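You operate a simulated robot arm through the tools that you are given. There is no shell and no other tool. Be economical: measure what you need, move in short steps, check, and stop when the job is done.

You run a simulated robot arm. Do the job below in one go: nothing can be reset, and whatever is moved stays where it is left.

## Task
Push the table drawer shut. Take the black strip and leave it on top of the silver steel box on the window side of the packing table. Switch the reader switch off. Put the glove carton labelled "small" from the top of the side table on the top of the small steel table and the glove carton that says "medium" in the silver large bowl. Take the soap bottle labelled "soft" from the top of the side table and put it on the shelf under the side table. Put the square purple handled basket on the shelf under the side table. Put the pack that says "No 41" from the window side of the packing table on the top of the long table and the pack that says "No 46" on the chair side of the packing table. Do these in any order. Set down upright: glove carton, soap bottle.

Only the result counts: the job must be done as asked and must still hold three seconds after the hand-in. Knocking over, shifting, dropping, spilling or breaking anything else fails it.

## Robot
A 7-joint arm with a two-finger gripper on a trunk, on a base that drives. Base frame: it is fixed to the floor where the robot stands at the start and does not move with it; the origin is under the middle of the robot, x ahead of it, y to its left, z up; the surface under the hand at the start is at about z = 910. Readings come in mm, degrees, newtons and seconds.
With the tool pointing down near the work surface it reaches from about 100 to 620 mm from the robot's upright axis, wherever it stands. Its first joint turns from -143.0 to 143.0 degrees. Places, roughly: black strip [0, 2000, 1000]; chair side of the packing table [-100, 700, 900]; glove carton [-750, -4000, 1000]; large bowl (27x27x9 cm) [-800, -4100, 900]; pack [0, 2000, 1000]; reader switch [-2700, -3600, 1000]; shelf under the side table [-700, -4000, 200]; soap bottle [-250, -4000, 1000]; square purple handled basket [500, -2500, 250]; steel box [500, 1500, 1000]; table drawer [500, 100, 700]; top of the long table [700, -2800, 900]; top of the small steel table [-2700, -3500, 1000]. Payload 1.47 kg.
The tool frame sits at the grasp point between the pads (the TCP): z along the fingers, y along the line on which they close. The tips reach 16 mm beyond it. The gripper opens to 87 mm. The gripper's body begins 55 mm behind the TCP.
Orientation is that of the tool frame in the base frame, as a unit quaternion [x, y, z, w]. With the fingers straight down and closing along the base's y, the tool's x points along the base's -x, its y along +y and its z along -z.

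## Interface
- The arm moves only by the tool arm_command. Its argument "commands" is a list that holds one entry, the list of rows, each a list of 7 numbers: the closure in counts, from 0 (fully open) to 255 (shut), then the shift along the base's x, y, z in units of 20 mm (1.0 is 20 mm), then the turn, a rotation vector about the base's x, y, z in units of 4 degrees (1.0 is 4 degrees). In form: [[[jaw, x, y, z, wx, wy, wz], ...]]. A call has 1 to 10 rows; each row shifts and turns the commanded pose from where the row before left it. A call with a number of a shift or a turn outside -1 to 1 is refused whole. Each row takes 0.2 s and may step no farther than 50 mm and 8.6 degrees from the row before; otherwise, or with a gripper value out of range, the whole call is refused. Where a pose cannot be reached the arm comes as near as it can. A force on the tool above 40 N (or 10 N above the force at the start of the call, whichever is more), or a blocked arm, ends the call early, and 0.2 s more pass. Each finger travels about 45 mm/s and halts on what it meets, pressing with about 22 N; the grip force reading is that of the motor and also rises with nothing between the fingers. The clock runs only during rows and for 0.2 s after the last one: add rows that do not move to give the fingers time. The reply holds the time, the measured pose of the TCP, the force on the tool along the base axes, the opening and the grip force, in the units named above and with some noise, with the torque about the TCP (base axes, N m) and any sound that the robot's microphone picked up.
- Cameras (640 x 400 px; columns grow to the right, rows downward): "scene" is now at [129.6, 29.5, 1560.9]; the picture's right is [0.46, -0.89, 0.00], its down [-0.76, -0.39, -0.52] and it looks along [0.46, 0.24, -0.86] (base axes); focal length 274 px, centre (320, 200). "wrist" rides on the gripper at [73, 12, -90] in the tool frame; the picture's right is [-0.16, 0.99, 0.00], its down [-0.72, -0.12, -0.68] and it looks along [-0.67, -0.11, 0.73] (tool axes); focal length 247 px, centre (320, 200). There is no depth. A picture from a camera that has moved, and an enlarged one, comes with that camera's place and axes in the base frame and with its lens.
- snapshot(camera): a new picture of that camera. The clock stands still meanwhile.
- move_column(by): slides the trunk up (or, below 0, down) by that many mm; the arm and the scene camera ride with it, the base frame stays. It gives what a move gives, with no picture.
- drive_base(legs): drives the robot by 1 to 6 legs, each [ahead, left, turn to the left] in mm, mm and degrees, along the robot's own axes; the way and the turn of a leg run together, so that a leg with both is an arc; at most 1500 mm and 180 degrees a leg. The arm and the cameras ride along, it lands a little off, and it stops where it bumps. It gives what a move gives.
- aim_head(pan, tilt): turns the head with the scene camera to pan (to the left, within 86 degrees either way) and tilt (down, from -29 to 69), counted from straight ahead of the robot. It gives what a move gives.
- inspect(camera, box): a new picture of the part [left, top, right, bottom] of that camera's present view, enlarged. The clock stands still meanwhile.
- job_done(): hands the job in; it is judged then, once.

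Work in short steps. Places have to be worked out from the pictures, the camera data and where the tool is seen: move nearer, look again, correct. Check each grasp and each placing, and mend what went wrong. You have 483 turns and 220 pictures in all, those below and enlarged ones among them. Open the gripper and draw the arm clear of the work before you hand the job in, unless the task says otherwise; then end with one line.

The tools are called as a command line: name --argument value ..., lists and objects as JSON in quotes. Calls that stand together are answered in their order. arm_command: Moves the arm, as the interface text tells. Its arguments: {"type":"object","properties":{"commands":{"type":"array"}},"required":["commands"]} The other tools are called the same way: move_column (by) slides the trunk up or down; drive_base (legs) drives the base; aim_head (pan, tilt) turns the head that bears the scene camera; snapshot (camera) takes a picture; inspect (camera, box) takes an enlarged picture of a part of a camera's view; job_done () hands the job in.

At the start:

```text
time_s: 0.0
position: [361.2, 239.4, 1193.8]
orientation: [0.0, 1.0, 0.0, 0.0]
force: [-0.9, 0.2, 1.1]
ft_torque: [0.01, -0.03, 0.0]
finger_gap: 87.0
grasp_force: 0.0
trunk travel left (down, up): [-915.0, 325.0]
robot x, y, heading: [1.5, -3.1, -0.0]
head pan, tilt: [62.6, 56.2]
```

scene: 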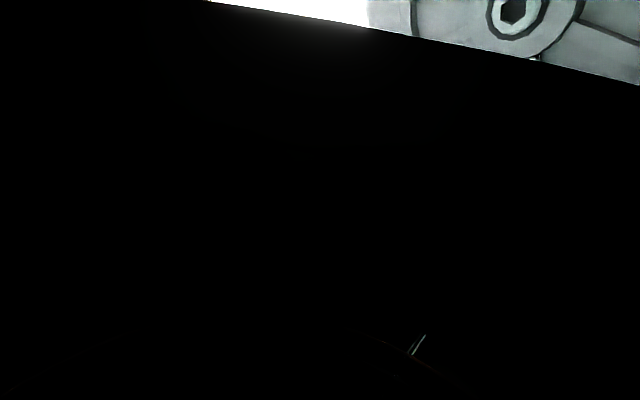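
wrist: 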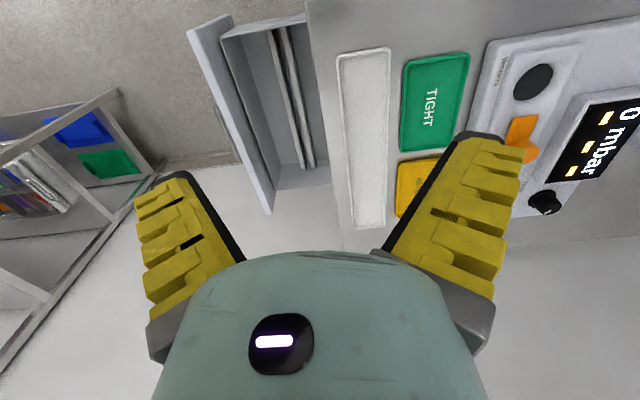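

The scene view is blocked by the arm itself; I turn the head to look ahead and around to the left.

aim_head --pan 0 --tilt 30

snapshot --camera "scene"

```text
time_s: 1.3
position: [361.3, 238.3, 1192.6]
orientation: [0.0, 1.0, 0.001, 0.0]
force: [-0.2, -0.2, -0.7]
ft_torque: [0.0, 0.03, 0.0]
finger_gap: 86.8
grasp_force: 0.1
trunk travel left (down, up): [-915.0, 325.0]
robot x, y, heading: [-1.6, -0.6, 0.1]
head pan, tilt: [0.0, 30.0]
```

```text
217 pictures are left
camera scene: at [159.6, -1.4, 1601.7], right [0.0, -1.0, 0.0], down [-0.5, 0.0, -0.87], along [0.87, 0.0, -0.5], focal length 274 px, centre (320, 200)
```

scene: 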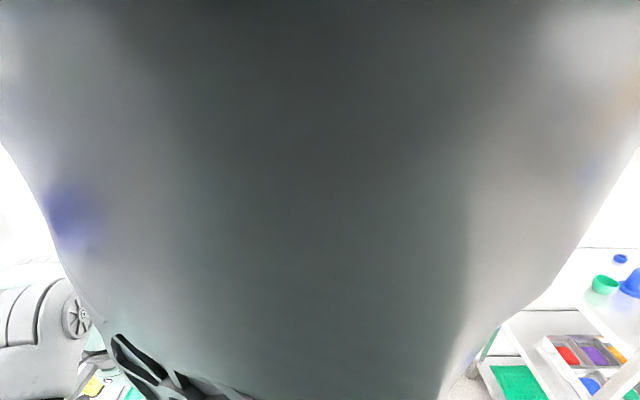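

The upper arm fills the view straight ahead. I look to both sides.

aim_head --pan 80 --tilt 20

snapshot --camera "scene"

aim_head --pan -70 --tilt 20

snapshot --camera "scene"

```text
time_s: 2.9
position: [360.9, 239.6, 1193.0]
orientation: [-0.002, 1.0, -0.001, 0.0]
force: [-0.7, 0.6, 0.5]
ft_torque: [-0.06, -0.01, 0.01]
finger_gap: 87.2
grasp_force: 0.1
trunk travel left (down, up): [-915.0, 325.0]
robot x, y, heading: [-3.2, -3.2, -0.2]
head pan, tilt: [80.0, 20.0]
```

```text
216 pictures are left
camera scene: at [107.6, 83.4, 1617.6], right [0.91, -0.41, 0.0], down [-0.14, -0.31, -0.94], along [0.39, 0.86, -0.34], focal length 274 px, centre (320, 200)
```

scene: 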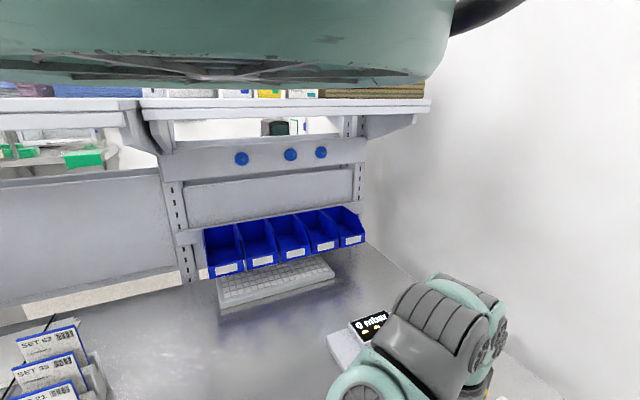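

```text
time_s: 5.2
position: [359.6, 238.7, 1192.4]
orientation: [-0.001, 1.0, 0.0, 0.0]
force: [0.5, -0.1, -0.4]
ft_torque: [0.01, -0.01, 0.03]
finger_gap: 86.9
grasp_force: 0.0
trunk travel left (down, up): [-915.0, 325.0]
robot x, y, heading: [-3.9, 0.8, -0.1]
head pan, tilt: [-70.0, 20.0]
```

```text
215 pictures are left
camera scene: at [122.0, 75.2, 1617.8], right [0.82, -0.57, 0.0], down [-0.19, -0.28, -0.94], along [0.53, 0.77, -0.34], focal length 274 px, centre (320, 200)
```

scene: 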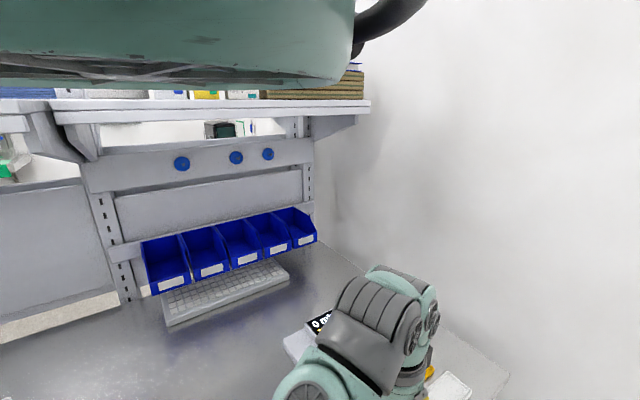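

The head seems to be still underway when the pictures are taken together with the aim; I take another one now.

snapshot --camera "scene"

```text
214 pictures are left
camera scene: at [122.0, 75.2, 1617.8], right [0.82, -0.57, 0.0], down [-0.19, -0.28, -0.94], along [0.53, 0.77, -0.34], focal length 274 px, centre (320, 200)
```

scene: 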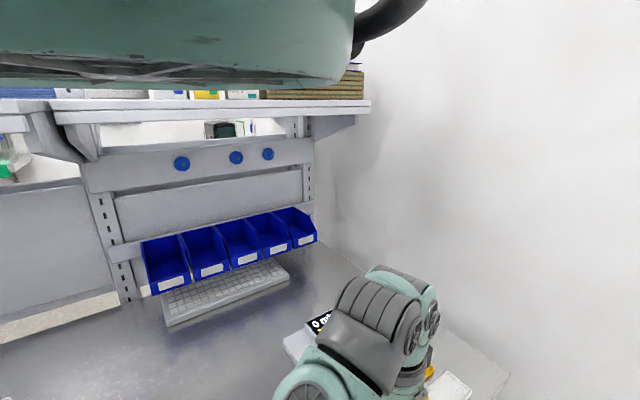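

The head looks jammed against the raised upper arm. I try moving the arm outward (forward/left, up) a bit to free it, keeping well above the device on the table.

arm_command --commands '[[[0, 1, 0, 0, 0, 0, 0], [0, 1, 0, 0, 0, 0, 0], [0, 1, 0, 0, 0, 0, 0], [0, 1, 0, 0, 0, 0, 0], [0, 1, 0, 0, 0, 0, 0]]]'

aim_head --pan -70 --tilt 20

snapshot --camera "scene"

```text
time_s: 6.4
position: [459.8, 238.5, 1192.3]
orientation: [0.0, 1.0, 0.0, 0.001]
force: [0.2, 0.3, -0.8]
ft_torque: [0.0, 0.0, -0.03]
finger_gap: 87.1
grasp_force: 0.1
trunk travel left (down, up): [-915.0, 325.0]
robot x, y, heading: [-4.6, 0.3, -0.1]
head pan, tilt: [-70.0, 20.0]
```

```text
time_s: 7.0
position: [460.3, 239.7, 1193.0]
orientation: [0.0, 1.0, 0.0, 0.0]
force: [-0.7, 0.2, 1.1]
ft_torque: [0.04, 0.01, -0.02]
finger_gap: 87.3
grasp_force: 0.0
trunk travel left (down, up): [-915.0, 325.0]
robot x, y, heading: [0.5, -2.8, 0.0]
head pan, tilt: [-70.0, 20.0]
```

```text
213 pictures are left
camera scene: at [122.0, 75.2, 1617.9], right [0.82, -0.57, 0.0], down [-0.19, -0.28, -0.94], along [0.53, 0.77, -0.34], focal length 274 px, centre (320, 200)
```

scene: 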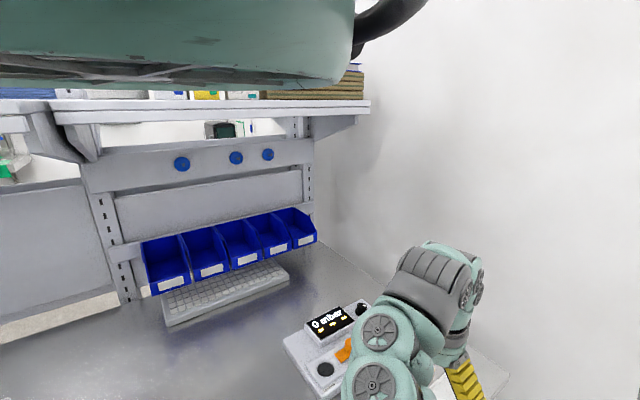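

Still stuck at about 55° left. I try the head at other values to understand the limits.

aim_head --pan -70 --tilt 60

snapshot --camera "scene"

```text
time_s: 8.1
position: [460.0, 240.1, 1192.5]
orientation: [-0.001, 1.0, 0.0, 0.0]
force: [0.5, 0.3, 0.1]
ft_torque: [0.03, 0.0, 0.04]
finger_gap: 86.9
grasp_force: 0.0
trunk travel left (down, up): [-915.0, 325.0]
robot x, y, heading: [0.2, 0.9, -0.1]
head pan, tilt: [-70.0, 60.0]
```

```text
212 pictures are left
camera scene: at [109.2, 57.3, 1564.5], right [0.83, -0.56, 0.0], down [-0.47, -0.69, -0.56], along [0.31, 0.46, -0.83], focal length 274 px, centre (320, 200)
```

scene: 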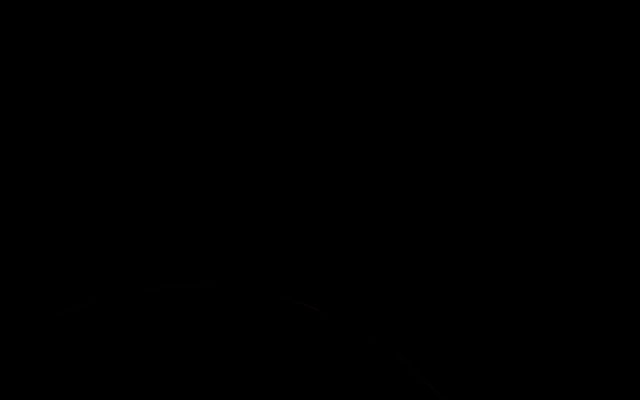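

The head camera is pressed into the arm. I raise the tilt and try to pass over it.

aim_head --pan 60 --tilt -20

aim_head --pan -75 --tilt -20

aim_head --pan -75 --tilt 25

snapshot --camera "scene"

```text
time_s: 10.2
position: [460.7, 239.0, 1192.8]
orientation: [0.0, 1.0, 0.001, -0.001]
force: [-0.4, -0.4, 0.2]
ft_torque: [0.01, 0.0, 0.04]
finger_gap: 87.1
grasp_force: 0.0
trunk travel left (down, up): [-915.0, 325.0]
robot x, y, heading: [-3.8, 0.2, 0.1]
head pan, tilt: [60.0, -20.0]
```

```text
time_s: 12.4
position: [461.5, 239.8, 1193.1]
orientation: [0.001, 1.0, 0.0, 0.0]
force: [-0.8, -0.1, -0.4]
ft_torque: [0.02, 0.0, -0.01]
finger_gap: 86.8
grasp_force: 0.1
trunk travel left (down, up): [-915.0, 325.0]
robot x, y, heading: [0.3, 2.4, -0.3]
head pan, tilt: [-75.0, -20.0]
```

```text
time_s: 13.5
position: [460.7, 239.6, 1192.9]
orientation: [0.0, 1.0, 0.0, 0.0]
force: [0.7, -0.4, -0.4]
ft_torque: [0.01, -0.02, 0.01]
finger_gap: 86.8
grasp_force: 0.1
trunk travel left (down, up): [-915.0, 325.0]
robot x, y, heading: [1.7, -1.7, -0.4]
head pan, tilt: [-75.0, 25.0]
```

```text
211 pictures are left
camera scene: at [93.0, -90.5, 1609.8], right [-0.97, -0.26, 0.0], down [-0.11, 0.41, -0.91], along [0.23, -0.88, -0.42], focal length 274 px, centre (320, 200)
```

scene: 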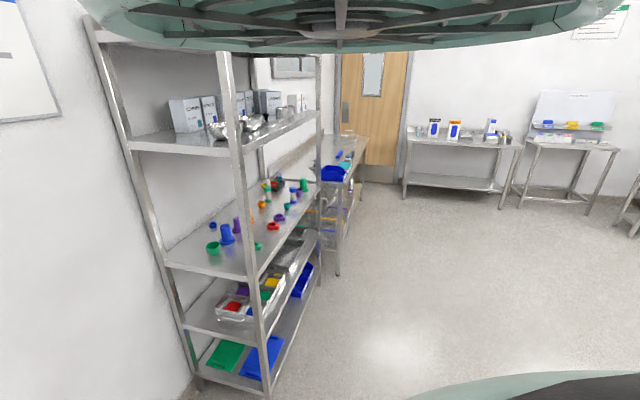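

The head works when passed over with a negative tilt. To the right I see the rack, long table, side table and the small steel table. Now I look with the wrist camera at the drawer ahead.

snapshot --camera "wrist"

aim_head --pan -30 --tilt 40

snapshot --camera "scene"

```text
210 pictures are left
camera wrist: at [386.8, 250.6, 1282.6], right [0.16, 0.99, 0.0], down [0.72, -0.12, 0.68], along [0.67, -0.11, -0.73], focal length 247 px, centre (320, 200)
```

wrist: 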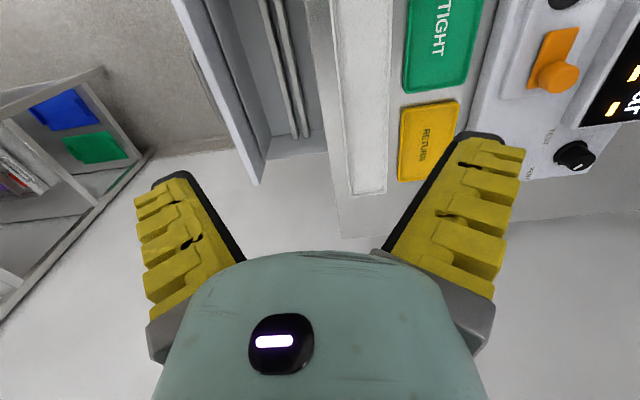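

```text
time_s: 14.6
position: [459.7, 239.9, 1193.1]
orientation: [-0.001, 1.0, 0.0, 0.001]
force: [-0.7, -0.7, 0.0]
ft_torque: [0.01, -0.01, 0.01]
finger_gap: 87.1
grasp_force: 0.0
trunk travel left (down, up): [-915.0, 325.0]
robot x, y, heading: [0.7, -4.9, -0.2]
head pan, tilt: [-30.0, 40.0]
```

```text
209 pictures are left
camera scene: at [118.6, -74.3, 1593.7], right [-0.83, -0.56, 0.0], down [-0.32, 0.48, -0.82], along [0.46, -0.68, -0.58], focal length 274 px, centre (320, 200)
```

scene: 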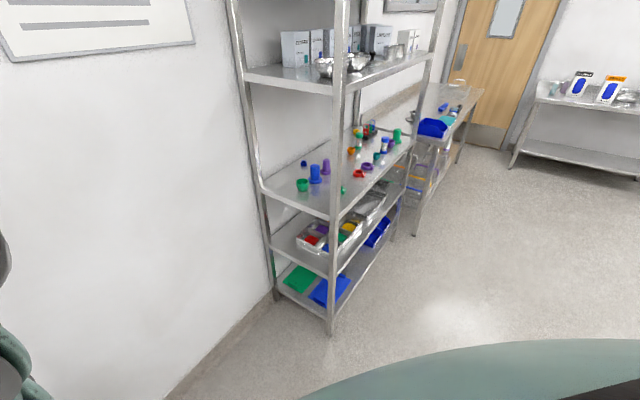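

I place the drawer's front panel at about y≈23 (outside face), x≈330–700, opening towards −y, with the table edge at y≈240. I swing the hand to the −y side at this height with the fingers shut and look again.

arm_command --commands '[[[128, 0.2, -1, 0, 0, 0, 0], [255, 0, -1, 0, 0, 0, 0], [255, 0, -1, 0, 0, 0, 0], [255, 0, -1, 0, 0, 0, 0], [255, 0, -1, 0, 0, 0, 0], [255, 0, -1, 0, 0, 0, 0], [255, 0, -1, 0, 0, 0, 0], [255, 0, -1, 0, 0, 0, 0], [255, 0, -1, 0, 0, 0, 0], [255, 0, -1, 0, 0, 0, 0]]]'

arm_command --commands '[[[255, 0, -1, 0, 0, 0, 0], [255, 0, -1, 0, 0, 0, 0], [255, 0, -1, 0, 0, 0, 0], [255, 0, -1, 0, 0, 0, 0], [255, 0, -1, 0, 0, 0, 0], [255, 0, -1, 0, 0, 0, 0], [255, 0, -1, 0, 0, 0, 0]]]'

snapshot --camera "wrist"

```text
time_s: 16.8
position: [471.0, 85.4, 1192.2]
orientation: [-0.001, 1.0, -0.001, -0.002]
force: [-0.3, 0.1, -0.1]
ft_torque: [0.01, 0.02, -0.01]
finger_gap: 0.0
grasp_force: 21.8
out of reach, approached as far as the arm can: row 8, 9, 10
trunk travel left (down, up): [-915.0, 325.0]
robot x, y, heading: [2.8, -1.1, -0.1]
head pan, tilt: [-30.0, 40.0]
```

```text
time_s: 18.4
position: [486.1, -17.7, 1191.6]
orientation: [-0.001, 1.0, 0.0, 0.001]
force: [-0.6, -1.1, 0.3]
ft_torque: [0.0, 0.01, -0.01]
finger_gap: 0.1
grasp_force: 21.9
out of reach, approached as far as the arm can: row 1, 2, 3, 4, 6
trunk travel left (down, up): [-915.0, 325.0]
robot x, y, heading: [4.5, -3.4, -0.3]
head pan, tilt: [-30.0, 40.0]
```

```text
208 pictures are left
camera wrist: at [413.1, -6.2, 1280.7], right [0.16, 0.99, 0.0], down [0.72, -0.12, 0.68], along [0.67, -0.11, -0.73], focal length 247 px, centre (320, 200)
```

wrist: 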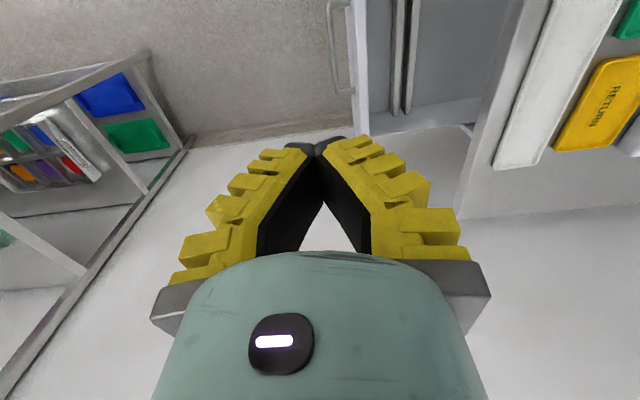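

Panel face at y≈30, handle out to y≈−5 (x 450–600). I lower the trunk 250 mm, then shift further to −y before going lower.

move_column --by -250

arm_command --commands '[[[255, 0, -1, 0, 0, 0, 0], [255, 0, -1, 0, 0, 0, 0], [255, 0, -1, 0, 0, 0, 0], [255, 0, -1, 0, 0, 0, 0], [255, 0, 0, -1, 0, 0, 0]]]'

snapshot --camera "wrist"

```text
time_s: 21.0
position: [486.7, -17.9, 940.9]
orientation: [-0.001, 1.0, 0.0, 0.0]
force: [0.0, 0.4, -0.2]
ft_torque: [-0.02, -0.02, 0.0]
finger_gap: 0.0
grasp_force: 21.6
trunk travel left (down, up): [-665.0, 575.0]
robot x, y, heading: [-3.5, -0.6, -0.1]
head pan, tilt: [-30.0, 40.0]
```

```text
time_s: 22.2
position: [488.1, -97.1, 920.3]
orientation: [-0.001, 1.0, -0.001, 0.001]
force: [-0.1, 0.2, -0.8]
ft_torque: [0.01, -0.01, 0.01]
finger_gap: 0.4
grasp_force: 21.4
trunk travel left (down, up): [-665.0, 575.0]
robot x, y, heading: [1.2, 1.9, 0.1]
head pan, tilt: [-30.0, 40.0]
```

```text
207 pictures are left
camera wrist: at [413.0, -85.3, 1010.1], right [0.16, 0.99, 0.0], down [0.72, -0.11, 0.68], along [0.67, -0.11, -0.73], focal length 247 px, centre (320, 200)
```

wrist: 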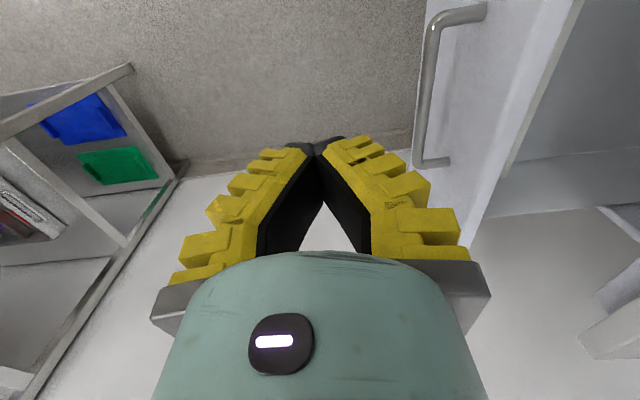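

Handle bar: x 454–580, y≈−5, z≈787; panel face y≈35, top z≈860. I turn the gripper 90° about z so that its narrow side faces the panel (camera away from it), then push above the handle.

arm_command --commands '[[[255, 0, 0, 0, 0, 0, 1], [255, 0, 0, 0, 0, 0, 1], [255, 0, 0, 0, 0, 0, 1], [255, 0, 0, 0, 0, 0, 1], [255, 0, 0, 0, 0, 0, 1], [255, 0, 0, 0, 0, 0, 1], [255, 0, 0, 0, 0, 0, 1], [255, 0, 0, 0, 0, 0, 1], [255, 0, 0, 0, 0, 0, 1], [255, 0, 0, 0, 0, 0, 1]]]'

arm_command --commands '[[[255, 0, 0, 0, 0, 0, 1], [255, 0, 0, 0, 0, 0, 1], [255, 0, 0, 0, 0, 0, 1], [255, 0, 0, 0, 0, 0, 1], [255, 0, 0, 0, 0, 0, 1], [255, 0, 0, 0, 0, 0, 1], [255, 0, 0, 0, 0, 0, 1], [255, 0, 0, 0, 0, 0, 1], [255, 0, 0, 0, 0, 0, 1], [255, 0, 0, 0, 0, 0, 1]]]'

arm_command --commands '[[[255, 0.5, 0, -1, 0, 0, 1], [255, 0.5, 0, -1, 0, 0, 1], [255, 0.3, 0, -1, 0, 0, 0.5], [255, 0, 0, -1, 0, 0, 0], [255, 0, 0, -0.4, 0, 0, 0]]]'

snapshot --camera "wrist"

```text
time_s: 24.4
position: [487.3, -97.7, 919.9]
orientation: [-0.343, 0.94, 0.0, 0.0]
force: [-0.2, 0.8, 0.5]
ft_torque: [0.04, 0.02, 0.01]
finger_gap: 0.0
grasp_force: 21.6
trunk travel left (down, up): [-665.0, 575.0]
robot x, y, heading: [0.6, -0.4, -0.0]
head pan, tilt: [-30.0, 40.0]
```

```text
time_s: 26.6
position: [486.0, -97.6, 920.7]
orientation: [-0.643, 0.766, 0.0, 0.0]
force: [-0.4, 0.3, 0.1]
ft_torque: [0.0, 0.02, -0.01]
finger_gap: 0.0
grasp_force: 21.7
trunk travel left (down, up): [-665.0, 575.0]
robot x, y, heading: [-2.3, -1.9, -0.1]
head pan, tilt: [-30.0, 40.0]
```

```text
time_s: 27.8
position: [513.4, -96.7, 832.6]
orientation: [0.707, -0.707, 0.0, 0.001]
force: [0.2, 1.0, 0.0]
ft_torque: [-0.03, -0.01, -0.01]
finger_gap: 0.0
grasp_force: 22.2
trunk travel left (down, up): [-665.0, 575.0]
robot x, y, heading: [2.1, 1.6, 0.1]
head pan, tilt: [-30.0, 40.0]
```

```text
206 pictures are left
camera wrist: at [500.3, -170.9, 922.1], right [-0.99, 0.16, 0.0], down [0.12, 0.72, 0.68], along [0.11, 0.67, -0.73], focal length 247 px, centre (320, 200)
```

wrist: 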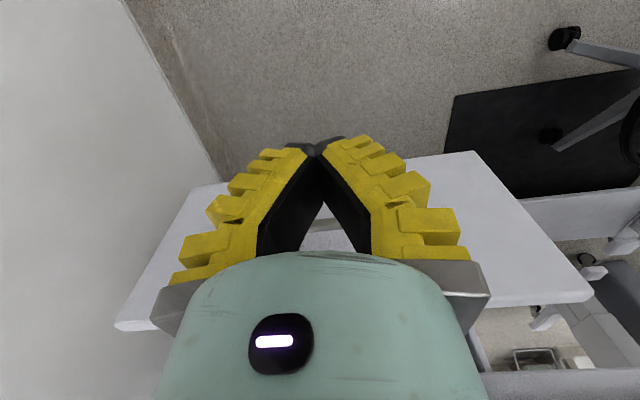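

Panel spans z 637–835 at y≈35, handle at about z 785. I lower 10 mm (tips at z≈806, above the handle) and push in +y.

arm_command --commands '[[[255, 0, 0, -0.5, 0, 0, 0], [255, 0, 1, 0, 0, 0, 0], [255, 0, 1, 0, 0, 0, 0], [255, 0, 1, 0, 0, 0, 0], [255, 0, 1, 0, 0, 0, 0], [255, 0, 1, 0, 0, 0, 0], [255, 0, 1, 0, 0, 0, 0], [255, 0, 1, 0, 0, 0, 0], [255, 0, 1, 0, 0, 0, 0]]]'

arm_command --commands '[[[255, 0, 1, 0, 0, 0, 0], [255, 0, 1, 0, 0, 0, 0], [255, 0, 1, 0, 0, 0, 0], [255, 0, 1, 0, 0, 0, 0], [255, 0, 1, 0, 0, 0, 0]]]'

snapshot --camera "wrist"

```text
time_s: 29.8
position: [512.4, 62.9, 821.7]
orientation: [0.708, -0.707, 0.0, 0.001]
force: [-0.5, 0.2, 0.2]
ft_torque: [-0.02, 0.0, 0.03]
finger_gap: 0.2
grasp_force: 28.0
trunk travel left (down, up): [-665.0, 575.0]
robot x, y, heading: [0.7, -0.9, -0.0]
head pan, tilt: [-30.0, 40.0]
```

```text
time_s: 31.0
position: [511.6, 163.8, 823.3]
orientation: [0.707, -0.707, 0.0, -0.001]
force: [-0.5, -0.2, -0.1]
ft_torque: [0.01, 0.06, 0.02]
finger_gap: 0.0
grasp_force: 28.5
trunk travel left (down, up): [-665.0, 575.0]
robot x, y, heading: [-1.4, 1.2, 0.3]
head pan, tilt: [-30.0, 40.0]
```

```text
205 pictures are left
camera wrist: at [500.1, 90.6, 912.6], right [-0.99, 0.16, 0.0], down [0.11, 0.72, 0.68], along [0.11, 0.67, -0.73], focal length 247 px, centre (320, 200)
```

wrist: 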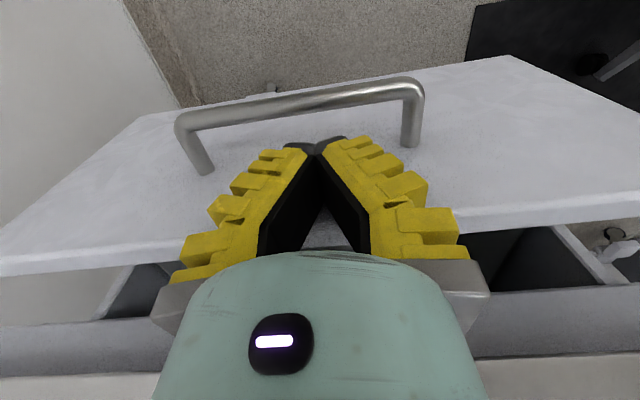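

The panel follows (about y≈180 now) with a gap of a few cm left. I go on pushing until it resists.

arm_command --commands '[[[255, 0, 1, 0, 0, 0, 0], [255, 0, 1, 0, 0, 0, 0], [255, 0, 0.7, 0, 0, 0, 0], [255, 0, 0.7, 0, 0, 0, 0], [255, 0, 0.5, 0, 0, 0, 0], [255, 0, 0.5, 0, 0, 0, 0]]]'

snapshot --camera "wrist"

```text
time_s: 31.4
position: [512.8, 169.0, 820.4]
orientation: [-0.704, 0.711, -0.01, -0.01]
force: [-5.7, -23.3, 8.9]
ft_torque: [2.63, -0.44, 0.74]
finger_gap: 0.0
grasp_force: 28.1
trunk travel left (down, up): [-665.0, 575.0]
robot x, y, heading: [-0.2, -1.2, -0.2]
head pan, tilt: [-30.0, 40.0]
stopped in row 2: the force on the tool passed its limit at 57 N (the readings are from after the stop); the commanded pose is now the measured one
```

```text
204 pictures are left
camera wrist: at [500.8, 98.1, 912.3], right [-0.99, 0.17, 0.0], down [0.12, 0.74, 0.66], along [0.11, 0.65, -0.75], focal length 247 px, centre (320, 200)
```

wrist: 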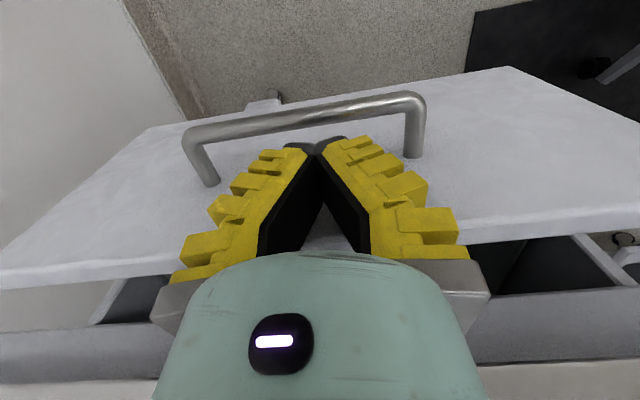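

The hand's body is touching the table-top edge above the drawer (contact ~110 mm above the TCP) while a gap remains. I back off and tilt the fingers 45° forward so the hand trails behind.

arm_command --commands '[[[255, 0, -1, 0, 0, 0, 0], [255, 0, -1, 0, 0, 0, 0], [255, 0, -1, 0, 0, 0, 0], [255, 0, -1, 0, 0, 0, 0], [255, 0, -1, 0, 1, 0, 0], [255, 0, 0, 0, 1, 0, 0], [255, 0, 0, 0, 1, 0, 0], [255, 0, 0, 0, 1, 0, 0], [255, 0, 0, 0, 1, 0, 0], [255, 0, 0, 0, 1, 0, 0]]]'

arm_command --commands '[[[255, 0, 0, 0, 1, 0, 0], [255, 0, 0, 0, 1, 0, 0], [255, 0, 0, 0, 1, 0, 0], [255, 0, 0, 0, 1, 0, 0], [255, 0, 0, 0, 1, 0, 0]]]'

snapshot --camera "wrist"

```text
time_s: 33.6
position: [512.1, 77.5, 820.9]
orientation: [-0.69, 0.695, 0.143, 0.142]
force: [-0.1, 1.3, -0.1]
ft_torque: [-0.02, 0.01, 0.01]
finger_gap: 0.1
grasp_force: 27.8
trunk travel left (down, up): [-665.0, 575.0]
robot x, y, heading: [-2.1, -1.6, -0.3]
head pan, tilt: [-30.0, 40.0]
```

```text
time_s: 34.9
position: [514.7, 78.1, 821.1]
orientation: [-0.656, 0.659, 0.261, 0.26]
force: [0.0, -0.5, 0.1]
ft_torque: [0.0, -0.01, 0.01]
finger_gap: 0.2
grasp_force: 28.2
trunk travel left (down, up): [-665.0, 575.0]
robot x, y, heading: [2.6, -1.8, -0.0]
head pan, tilt: [-30.0, 40.0]
```

```text
203 pictures are left
camera wrist: at [501.2, -36.9, 838.0], right [-0.99, 0.12, 0.11], down [0.12, 0.06, 0.99], along [0.11, 0.99, -0.07], focal length 247 px, centre (320, 200)
```

wrist: 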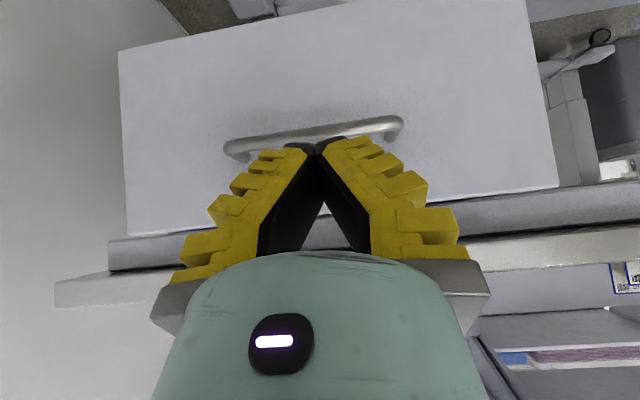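

The tips point just above the handle (handle z≈777). I push in +y again.

arm_command --commands '[[[255, 0, 1, 0, 0, 0, 0], [255, 0, 1, 0, 0, 0, 0], [255, 0, 1, 0, 0, 0, 0], [255, 0, 1, 0, 0, 0, 0], [255, 0, 1, 0, 0, 0, 0], [255, 0, 0.5, 0, 0, 0, 0], [255, 0, 0.5, 0, 0, 0, 0], [255, 0, 0.5, 0, 0, 0, 0], [255, 0, 0.5, 0, 0, 0, 0], [255, 0, 0.5, 0, 0, 0, 0]]]'

snapshot --camera "wrist"

```text
time_s: 37.0
position: [513.7, 227.0, 823.0]
orientation: [-0.655, 0.66, 0.262, 0.259]
force: [0.5, -1.6, -1.0]
ft_torque: [-0.02, -0.02, 0.03]
finger_gap: 0.0
grasp_force: 28.0
trunk travel left (down, up): [-665.0, 575.0]
robot x, y, heading: [0.1, -1.3, 0.0]
head pan, tilt: [-30.0, 40.0]
```

```text
202 pictures are left
camera wrist: at [500.7, 113.1, 838.0], right [-0.99, 0.12, 0.11], down [0.12, 0.06, 0.99], along [0.11, 0.99, -0.08], focal length 247 px, centre (320, 200)
```

wrist: 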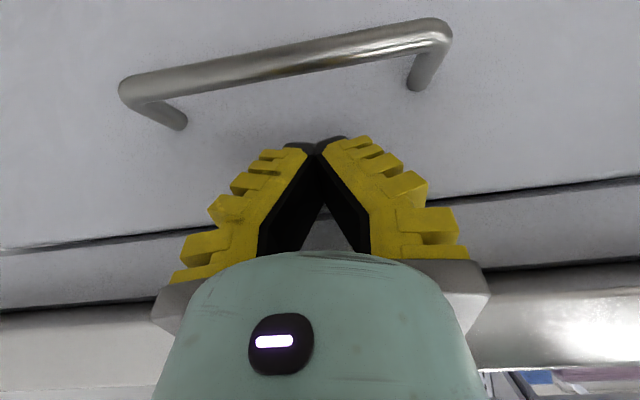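

The panel is nearly flush; I push on in small steps until it stops.

arm_command --commands '[[[255, 0, 0.4, 0, 0, 0, 0], [255, 0, 0.4, 0, 0, 0, 0], [255, 0, 0.4, 0, 0, 0, 0], [255, 0, 0.4, 0, 0, 0, 0], [255, 0, 0.4, 0, 0, 0, 0]]]'

snapshot --camera "wrist"

```text
time_s: 37.7
position: [515.5, 231.0, 821.0]
orientation: [-0.656, 0.663, 0.255, 0.257]
force: [-9.2, -25.2, 11.1]
ft_torque: [2.13, -0.67, 0.35]
finger_gap: 0.0
grasp_force: 28.1
trunk travel left (down, up): [-665.0, 575.0]
robot x, y, heading: [-0.6, -5.6, -0.3]
head pan, tilt: [-30.0, 40.0]
stopped in row 3: the force on the tool passed its limit at 46 N (the readings are from after the stop); the commanded pose is now the measured one
```

```text
201 pictures are left
camera wrist: at [501.8, 116.3, 837.6], right [-0.99, 0.13, 0.11], down [0.12, 0.07, 0.99], along [0.12, 0.99, -0.09], focal length 247 px, centre (320, 200)
```

wrist: 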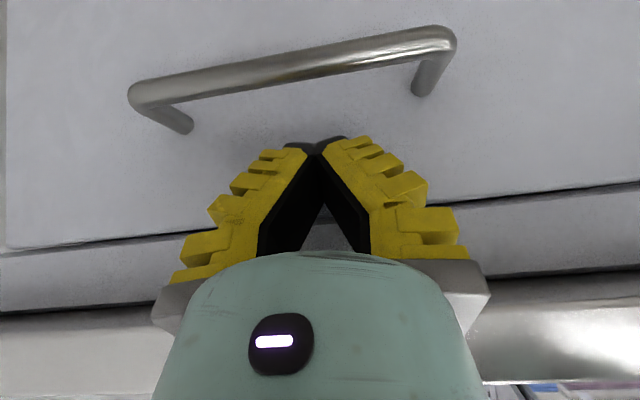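

The contact torque suggests the hand, not the tips, met the table edge again. I back off, tilt further (to ~77°) and push once more to see whether the drawer is really home.

arm_command --commands '[[[255, 0, -1, 0, 0, 0, 0], [255, 0, -1, 0, 0, 0, 0], [255, 0, -1, 0, 1, 0, 0], [255, 0, -1, 0, 1, 0, 0], [255, 0, 0, 0, 1, 0, 0], [255, 0, 0, 0, 1, 0, 0], [255, 0, 0, 0, 1, 0, 0], [255, 0, 0, 0, 1, 0, 0], [255, 0, 0, 0, 1, 0, 0], [255, 0, 0, 0, 1, 0, 0]]]'

snapshot --camera "wrist"

```text
time_s: 39.9
position: [516.7, 157.2, 822.6]
orientation: [-0.558, 0.565, 0.429, 0.431]
force: [-0.4, -0.4, 0.7]
ft_torque: [-0.03, 0.0, 0.0]
finger_gap: 0.0
grasp_force: 28.0
trunk travel left (down, up): [-665.0, 575.0]
robot x, y, heading: [-1.9, -1.4, -0.1]
head pan, tilt: [-30.0, 40.0]
```

```text
200 pictures are left
camera wrist: at [502.9, 51.9, 775.7], right [-0.99, 0.05, 0.16], down [0.12, -0.47, 0.88], along [0.12, 0.88, 0.46], focal length 247 px, centre (320, 200)
```

wrist: 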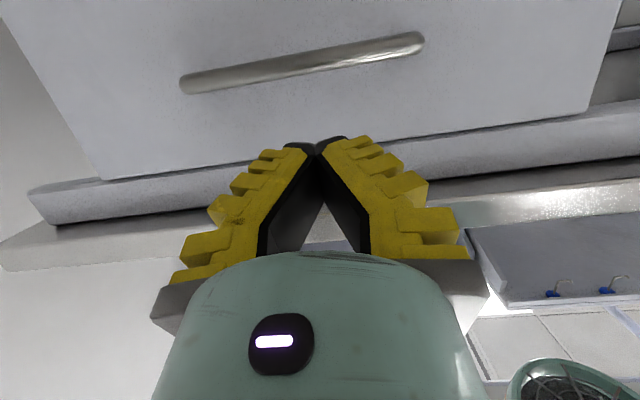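

I push again with the near-horizontal fingers, slightly lower, watching the force.

arm_command --commands '[[[255, 0, 1, -0.4, 0, 0, 0], [255, 0, 1, 0, 0, 0, 0], [255, 0, 1, 0, 0, 0, 0], [255, 0, 0.5, 0, 0, 0, 0], [255, 0, 0.4, 0, 0, 0, 0], [255, 0, 0.4, 0, 0, 0, 0], [255, 0, 0.4, 0, 0, 0, 0], [255, 0, 0.4, 0, 0, 0, 0]]]'

snapshot --camera "wrist"

```text
time_s: 41.4
position: [517.3, 237.5, 810.9]
orientation: [-0.559, 0.569, 0.425, 0.429]
force: [-7.1, -21.8, 8.3]
ft_torque: [0.31, -0.08, 0.15]
finger_gap: 6.1
grasp_force: 28.0
trunk travel left (down, up): [-665.0, 575.0]
robot x, y, heading: [1.3, -0.5, -0.1]
head pan, tilt: [-30.0, 40.0]
stopped in row 7: the force on the tool passed its limit at 42 N (the readings are from after the stop); the commanded pose is now the measured one
```

```text
199 pictures are left
camera wrist: at [503.4, 130.3, 766.2], right [-0.99, 0.06, 0.16], down [0.11, -0.46, 0.88], along [0.12, 0.89, 0.45], focal length 247 px, centre (320, 200)
```

wrist: 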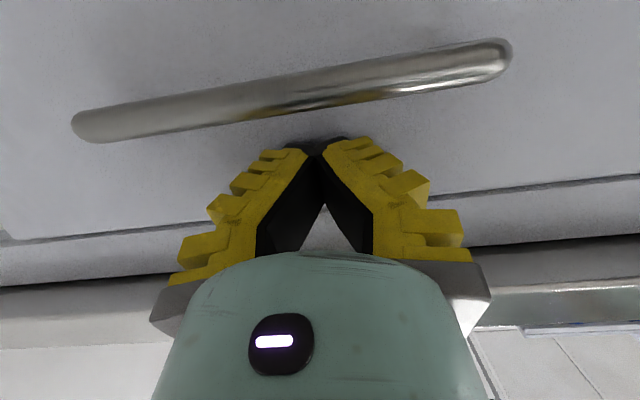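

Now the tips themselves press (small torque) and the panel doesn't move on: it is home at y≈254. I back off, and bring the tool upright again.

arm_command --commands '[[[255, 0, -1, 0, 0, 0, 0], [255, 0, -1, 0, 0, 0, 0], [255, 0, -1, 0, 0, 0, 0], [255, 0, -1, 0, 0, 0, 0], [255, 0, -1, 0, 0, 0, 0], [255, 0, -1, 0, -1, 0, 0], [255, 0, -1, 0, -1, 0, 0], [255, 0, -1, 0, -1, 0, 0], [255, 0, -1, 0, -1, 0, 0], [255, 0, -1, 0, -1, 0, 0]]]'

arm_command --commands '[[[255, 0, 0, 0, -1, 0, 0], [255, 0, 0, 0, -1, 0, 0], [255, 0, 0, 0, -1, 0, 0], [255, 0, 0, 0, -1, 0, 0], [255, 0, 0, 0, -1, 0, 0], [255, 0, 0, 0, -1, 0, 0], [255, 0, 0, 0, -1, 0, 0], [255, 0, 0, 0, -1, 0, 0], [255, 0, 0, 0, -1, 0, 0], [255, 0, 0, 0, -1, 0, 0]]]'

snapshot --camera "wrist"

```text
time_s: 43.6
position: [518.4, 43.6, 814.5]
orientation: [-0.625, 0.632, 0.322, 0.327]
force: [0.4, -0.3, -0.4]
ft_torque: [0.02, -0.03, 0.0]
finger_gap: 0.0
grasp_force: 28.2
trunk travel left (down, up): [-665.0, 575.0]
robot x, y, heading: [0.5, 0.4, -0.1]
head pan, tilt: [-30.0, 40.0]
```

```text
time_s: 45.8
position: [517.6, 44.0, 813.8]
orientation: [-0.698, 0.705, 0.087, 0.093]
force: [-0.4, 0.6, 0.1]
ft_torque: [0.04, 0.01, -0.04]
finger_gap: 0.0
grasp_force: 28.4
trunk travel left (down, up): [-665.0, 575.0]
robot x, y, heading: [2.4, -3.7, -0.3]
head pan, tilt: [-30.0, 40.0]
```

```text
198 pictures are left
camera wrist: at [503.6, -49.3, 882.4], right [-0.99, 0.16, 0.03], down [0.11, 0.53, 0.84], along [0.12, 0.83, -0.54], focal length 247 px, centre (320, 200)
```

wrist: 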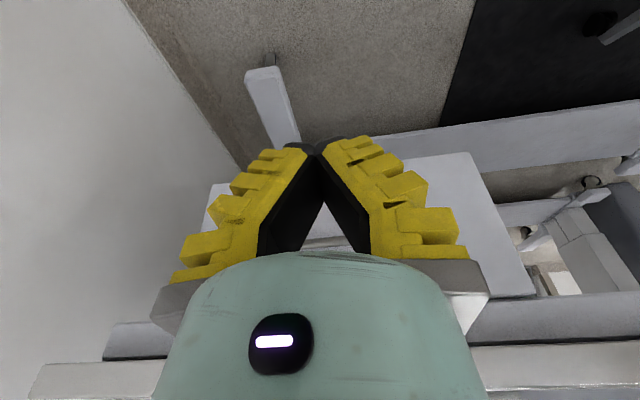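

The drawer is flush. Now I finish straightening the tool, raise the trunk and look over the packing table.

arm_command --commands '[[[255, -1, -1, 0, -1, 0, 0], [255, -1, -1, 0, -1, 0, 0], [255, -1, -1, 0, -1, 0, 0], [255, -1, 0, 0, -0.65, 0, 0], [255, -1, 0, 0, 0, 0, 0], [255, -1, 0, 0, 0, 0, 0]]]'

move_column --by 500

aim_head --pan -30 --tilt -25

aim_head --pan 75 --tilt -25

aim_head --pan 75 --tilt 30

snapshot --camera "scene"

```text
time_s: 47.2
position: [406.0, -15.6, 813.9]
orientation: [-0.704, 0.71, -0.002, 0.004]
force: [-0.3, -0.6, -0.2]
ft_torque: [-0.02, 0.01, -0.07]
finger_gap: 0.2
grasp_force: 27.7
out of reach, approached as far as the arm can: row 6
trunk travel left (down, up): [-665.0, 575.0]
robot x, y, heading: [0.1, -1.7, -0.0]
head pan, tilt: [-30.0, 40.0]
```

```text
refused: 500 is not a number from -400 to 400
```

```text
time_s: 48.6
position: [407.2, -14.1, 813.7]
orientation: [-0.705, 0.709, -0.002, 0.005]
force: [-0.2, 0.0, -0.8]
ft_torque: [0.03, 0.01, -0.02]
finger_gap: 0.3
grasp_force: 28.0
trunk travel left (down, up): [-665.0, 575.0]
robot x, y, heading: [2.7, -3.1, -0.2]
head pan, tilt: [-30.0, -25.0]
```

```text
time_s: 50.4
position: [406.9, -14.5, 813.6]
orientation: [-0.705, 0.71, -0.002, 0.005]
force: [-0.9, 0.1, -0.8]
ft_torque: [0.05, 0.0, 0.0]
finger_gap: 0.1
grasp_force: 27.9
trunk travel left (down, up): [-665.0, 575.0]
robot x, y, heading: [0.4, -0.1, -0.2]
head pan, tilt: [75.0, -25.0]
```

```text
time_s: 51.7
position: [407.0, -15.8, 813.2]
orientation: [-0.705, 0.709, -0.002, 0.004]
force: [-0.3, 0.6, 0.3]
ft_torque: [0.03, 0.01, -0.02]
finger_gap: 0.0
grasp_force: 28.0
trunk travel left (down, up): [-665.0, 575.0]
robot x, y, heading: [-0.9, 0.8, -0.6]
head pan, tilt: [75.0, 30.0]
```

```text
197 pictures are left
camera scene: at [92.6, 83.7, 1351.8], right [0.96, -0.26, 0.0], down [-0.13, -0.48, -0.87], along [0.23, 0.84, -0.5], focal length 274 px, centre (320, 200)
```

scene: 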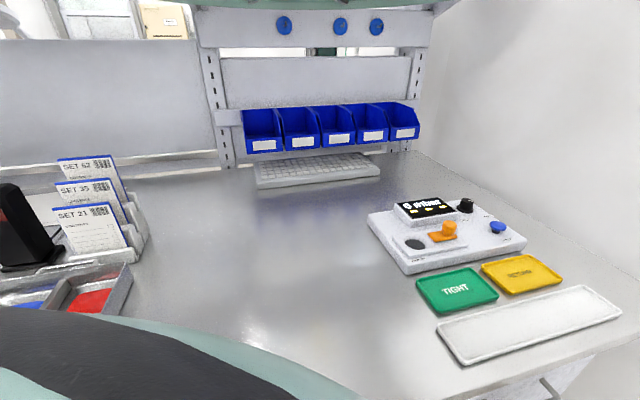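

This is the chair side of the packing table; behind the divider lies the window side. I raise the trunk and look further left.

move_column --by 300

aim_head --pan 86 --tilt 25

snapshot --camera "scene"

```text
time_s: 54.7
position: [406.9, -15.0, 1113.2]
orientation: [-0.705, 0.709, -0.003, 0.005]
force: [0.4, 0.3, 0.3]
ft_torque: [0.01, -0.01, 0.0]
finger_gap: 0.2
grasp_force: 28.5
trunk travel left (down, up): [-965.0, 275.0]
robot x, y, heading: [-3.1, -5.2, -0.0]
head pan, tilt: [75.0, 30.0]
```

```text
time_s: 55.4
position: [406.4, -14.3, 1113.7]
orientation: [-0.704, 0.71, -0.003, 0.004]
force: [0.4, -1.3, 1.1]
ft_torque: [0.0, 0.0, -0.02]
finger_gap: 0.2
grasp_force: 28.5
trunk travel left (down, up): [-965.0, 275.0]
robot x, y, heading: [0.7, -0.4, -0.5]
head pan, tilt: [85.9, 25.0]
```

```text
196 pictures are left
camera scene: at [75.7, 88.3, 1659.7], right [1.0, -0.08, 0.0], down [-0.03, -0.42, -0.91], along [0.07, 0.9, -0.42], focal length 274 px, centre (320, 200)
```

scene: 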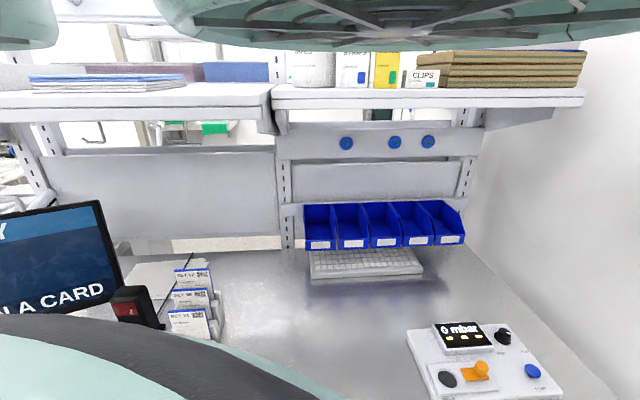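

I move 500 mm right (free floor), turn left to face the table (+y) and look.

drive_base --legs '[[-100, -500, 0], [0, 0, 90]]'

aim_head --pan 50 --tilt 22

snapshot --camera "scene"

```text
time_s: 62.1
position: [-88.9, -83.5, 1113.3]
orientation: [1.0, -0.005, -0.001, -0.004]
force: [-0.6, -0.4, -0.9]
ft_torque: [0.04, 0.03, 0.01]
finger_gap: 0.0
grasp_force: 27.6
trunk travel left (down, up): [-965.0, 275.0]
robot x, y, heading: [-100.6, -492.3, 89.6]
head pan, tilt: [85.9, 25.0]
```

```text
time_s: 63.2
position: [-89.2, -83.6, 1113.6]
orientation: [1.0, -0.006, -0.001, -0.004]
force: [0.1, -0.7, 1.1]
ft_torque: [0.01, 0.01, -0.01]
finger_gap: 0.0
grasp_force: 27.7
trunk travel left (down, up): [-965.0, 275.0]
robot x, y, heading: [-104.4, -492.5, 89.5]
head pan, tilt: [50.0, 22.0]
```

```text
195 pictures are left
camera scene: at [-180.4, -369.3, 1663.9], right [0.57, 0.82, 0.0], down [0.31, -0.22, -0.92], along [-0.76, 0.53, -0.38], focal length 274 px, centre (320, 200)
```

scene: 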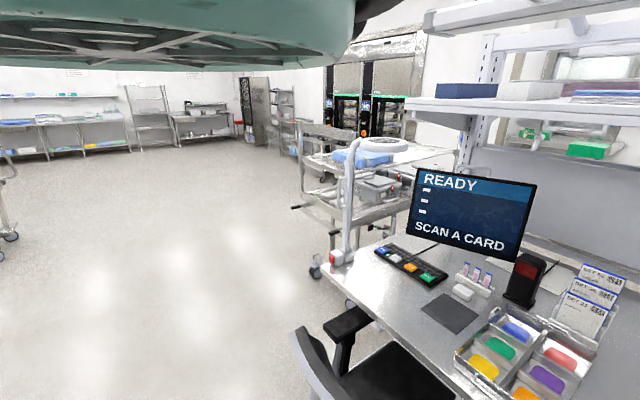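

The chair stands in front of the table near (−800, 0); a cart stands past the table's left end. I drive back a little and to the left to get a better view round the corner.

drive_base --legs '[[-300, 0, 0], [0, 1300, 0]]'

aim_head --pan 30 --tilt 22

snapshot --camera "scene"

```text
time_s: 71.3
position: [-1389.8, -370.8, 1114.6]
orientation: [1.0, -0.004, -0.001, -0.004]
force: [-0.7, 0.5, -0.2]
ft_torque: [0.02, 0.0, 0.02]
finger_gap: 0.0
grasp_force: 28.5
trunk travel left (down, up): [-965.0, 275.0]
robot x, y, heading: [-1406.2, -780.1, 89.8]
head pan, tilt: [50.0, 22.0]
```

```text
time_s: 72.2
position: [-1389.1, -371.7, 1113.2]
orientation: [1.0, -0.005, -0.002, -0.003]
force: [-0.4, 0.7, 0.3]
ft_torque: [0.02, -0.02, -0.01]
finger_gap: 0.0
grasp_force: 28.4
trunk travel left (down, up): [-965.0, 275.0]
robot x, y, heading: [-1403.8, -776.1, 89.6]
head pan, tilt: [30.0, 22.0]
```

```text
194 pictures are left
camera scene: at [-1480.0, -658.0, 1664.1], right [0.57, 0.82, 0.0], down [0.31, -0.22, -0.93], along [-0.76, 0.53, -0.38], focal length 274 px, centre (320, 200)
```

scene: 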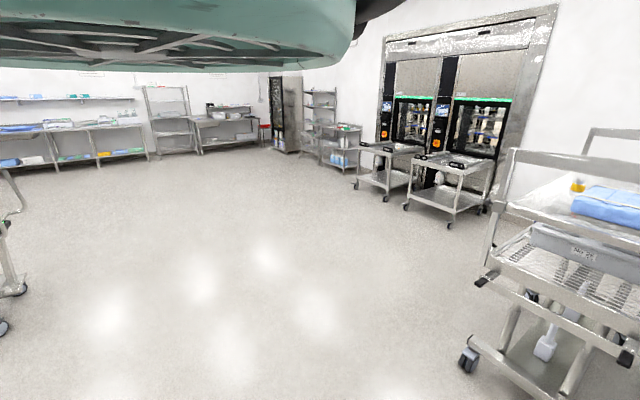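

A cart stands at about x −1970…−1300, y 860+. I drive around its left side: 1100 mm left, then ahead 1500 mm, and look.

drive_base --legs '[[0, 1100, 0], [1500, 0, 0], [900, 0, 0]]'

aim_head --pan 60 --tilt -25

aim_head --pan -60 --tilt -25

aim_head --pan -60 --tilt 22

snapshot --camera "scene"

```text
time_s: 89.3
position: [-2455.3, 2056.3, 1114.2]
orientation: [1.0, -0.012, -0.001, -0.004]
force: [-0.1, -0.3, 0.6]
ft_torque: [-0.02, -0.01, 0.01]
finger_gap: 0.0
grasp_force: 28.3
trunk travel left (down, up): [-965.0, 275.0]
robot x, y, heading: [-2474.2, 1647.2, 88.8]
head pan, tilt: [30.0, 22.0]
```

```text
time_s: 90.5
position: [-2456.3, 2056.7, 1114.9]
orientation: [1.0, -0.012, -0.002, -0.004]
force: [-0.6, 0.0, -0.9]
ft_torque: [0.0, 0.0, -0.04]
finger_gap: 0.0
grasp_force: 28.5
trunk travel left (down, up): [-965.0, 275.0]
robot x, y, heading: [-2475.3, 1649.0, 88.6]
head pan, tilt: [60.0, -25.0]
```

```text
time_s: 92.5
position: [-2456.5, 2056.5, 1113.5]
orientation: [1.0, -0.012, -0.002, -0.005]
force: [0.0, -0.5, 0.3]
ft_torque: [0.0, -0.01, 0.03]
finger_gap: 0.0
grasp_force: 27.9
trunk travel left (down, up): [-965.0, 275.0]
robot x, y, heading: [-2476.1, 1650.4, 88.7]
head pan, tilt: [-60.0, -25.0]
```

```text
time_s: 93.6
position: [-2456.2, 2056.1, 1114.5]
orientation: [1.0, -0.012, -0.001, -0.005]
force: [-1.0, 1.0, 0.1]
ft_torque: [0.05, -0.03, 0.0]
finger_gap: 0.0
grasp_force: 28.3
trunk travel left (down, up): [-965.0, 275.0]
robot x, y, heading: [-2476.9, 1647.3, 88.3]
head pan, tilt: [-60.0, 22.0]
```

```text
193 pictures are left
camera scene: at [-2393.4, 1762.7, 1664.6], right [0.48, -0.88, 0.0], down [-0.33, -0.18, -0.93], along [0.81, 0.45, -0.37], focal length 274 px, centre (320, 200)
```

scene: 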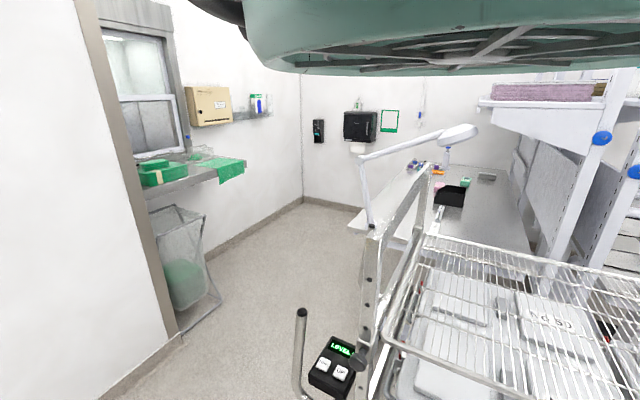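

I can see the window side of the packing table with the black strip tray, packs and a lamp. I zoom in.

inspect --camera "scene" --box '[300, 90, 600, 270]'

```text
2.13 times, centred on (450, 180) of scene
camera zoom: at [-2393.4, 1762.7, 1664.6], right [0.48, -0.88, 0.0], down [-0.33, -0.18, -0.93], along [0.81, 0.45, -0.37], focal length 584 px, centre (43, 243)
```

zoom: 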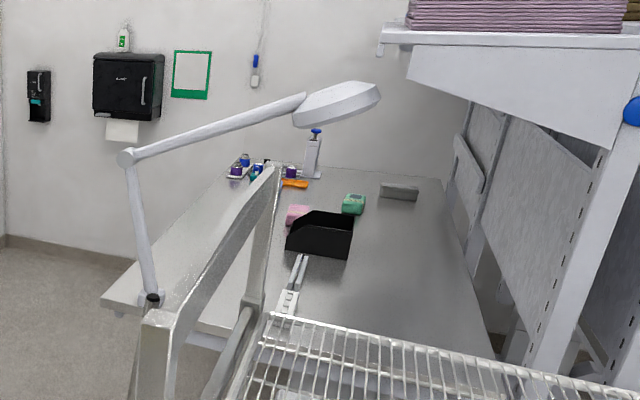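

Table window side: front edge at y≈2310, x −1050…800; pink pack near (0,1940), green pack near (210,1750), steel box near (510,1590). I drive up the aisle at y≈2750 facing +x.

drive_base --legs '[[1150, 0, 0], [0, 0, -88], [1500, 0, 0]]'

snapshot --camera "scene"

```text
time_s: 110.3
position: [-533.2, 2790.9, 1113.6]
orientation: [-0.706, 0.708, -0.002, 0.005]
force: [0.2, -0.5, 0.3]
ft_torque: [-0.03, 0.02, 0.0]
finger_gap: 0.0
grasp_force: 27.9
trunk travel left (down, up): [-965.0, 275.0]
robot x, y, heading: [-943.1, 2804.5, -0.0]
head pan, tilt: [-60.0, 22.0]
```

```text
191 pictures are left
camera scene: at [-825.8, 2720.0, 1664.5], right [-0.87, -0.5, 0.0], down [-0.19, 0.32, -0.93], along [0.46, -0.8, -0.37], focal length 274 px, centre (320, 200)
```

scene: 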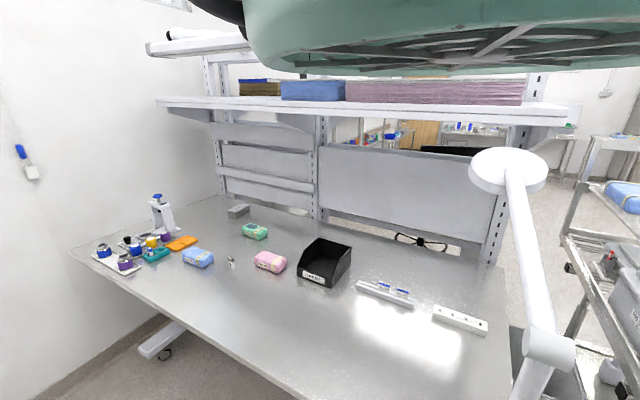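

Good view of the table. I zoom on the packs, bin and box.

inspect --camera "scene" --box '[70, 180, 290, 312]'

inspect --camera "scene" --box '[250, 210, 500, 350]'

```text
2.91 times, centred on (180, 246) of scene
camera zoom: at [-825.8, 2720.0, 1664.5], right [-0.87, -0.5, 0.0], down [-0.19, 0.32, -0.93], along [0.46, -0.8, -0.37], focal length 796 px, centre (727, 66)
```

zoom: 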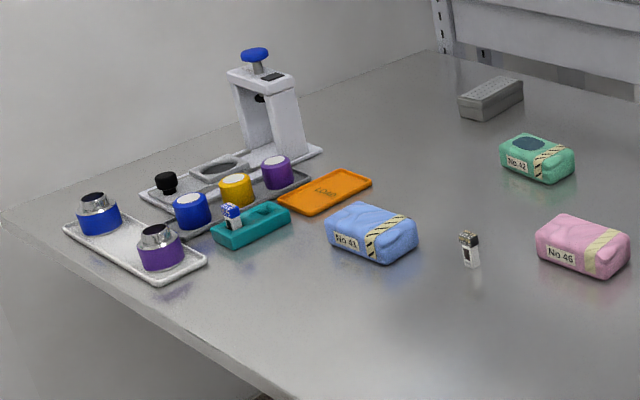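

```text
2.56 times, centred on (375, 280) of scene
camera zoom: at [-825.8, 2720.0, 1664.5], right [-0.87, -0.5, 0.0], down [-0.19, 0.32, -0.93], along [0.46, -0.8, -0.37], focal length 700 px, centre (179, -5)
```

zoom: 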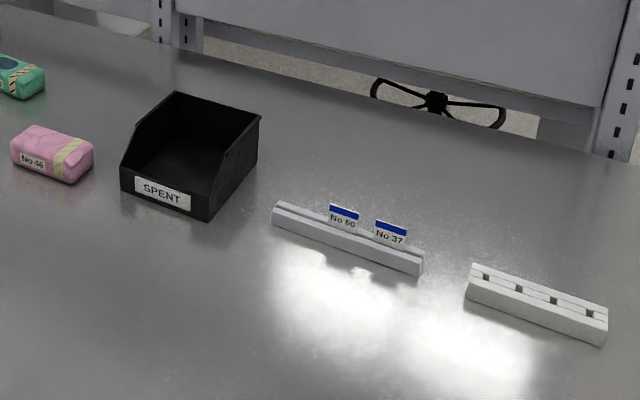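

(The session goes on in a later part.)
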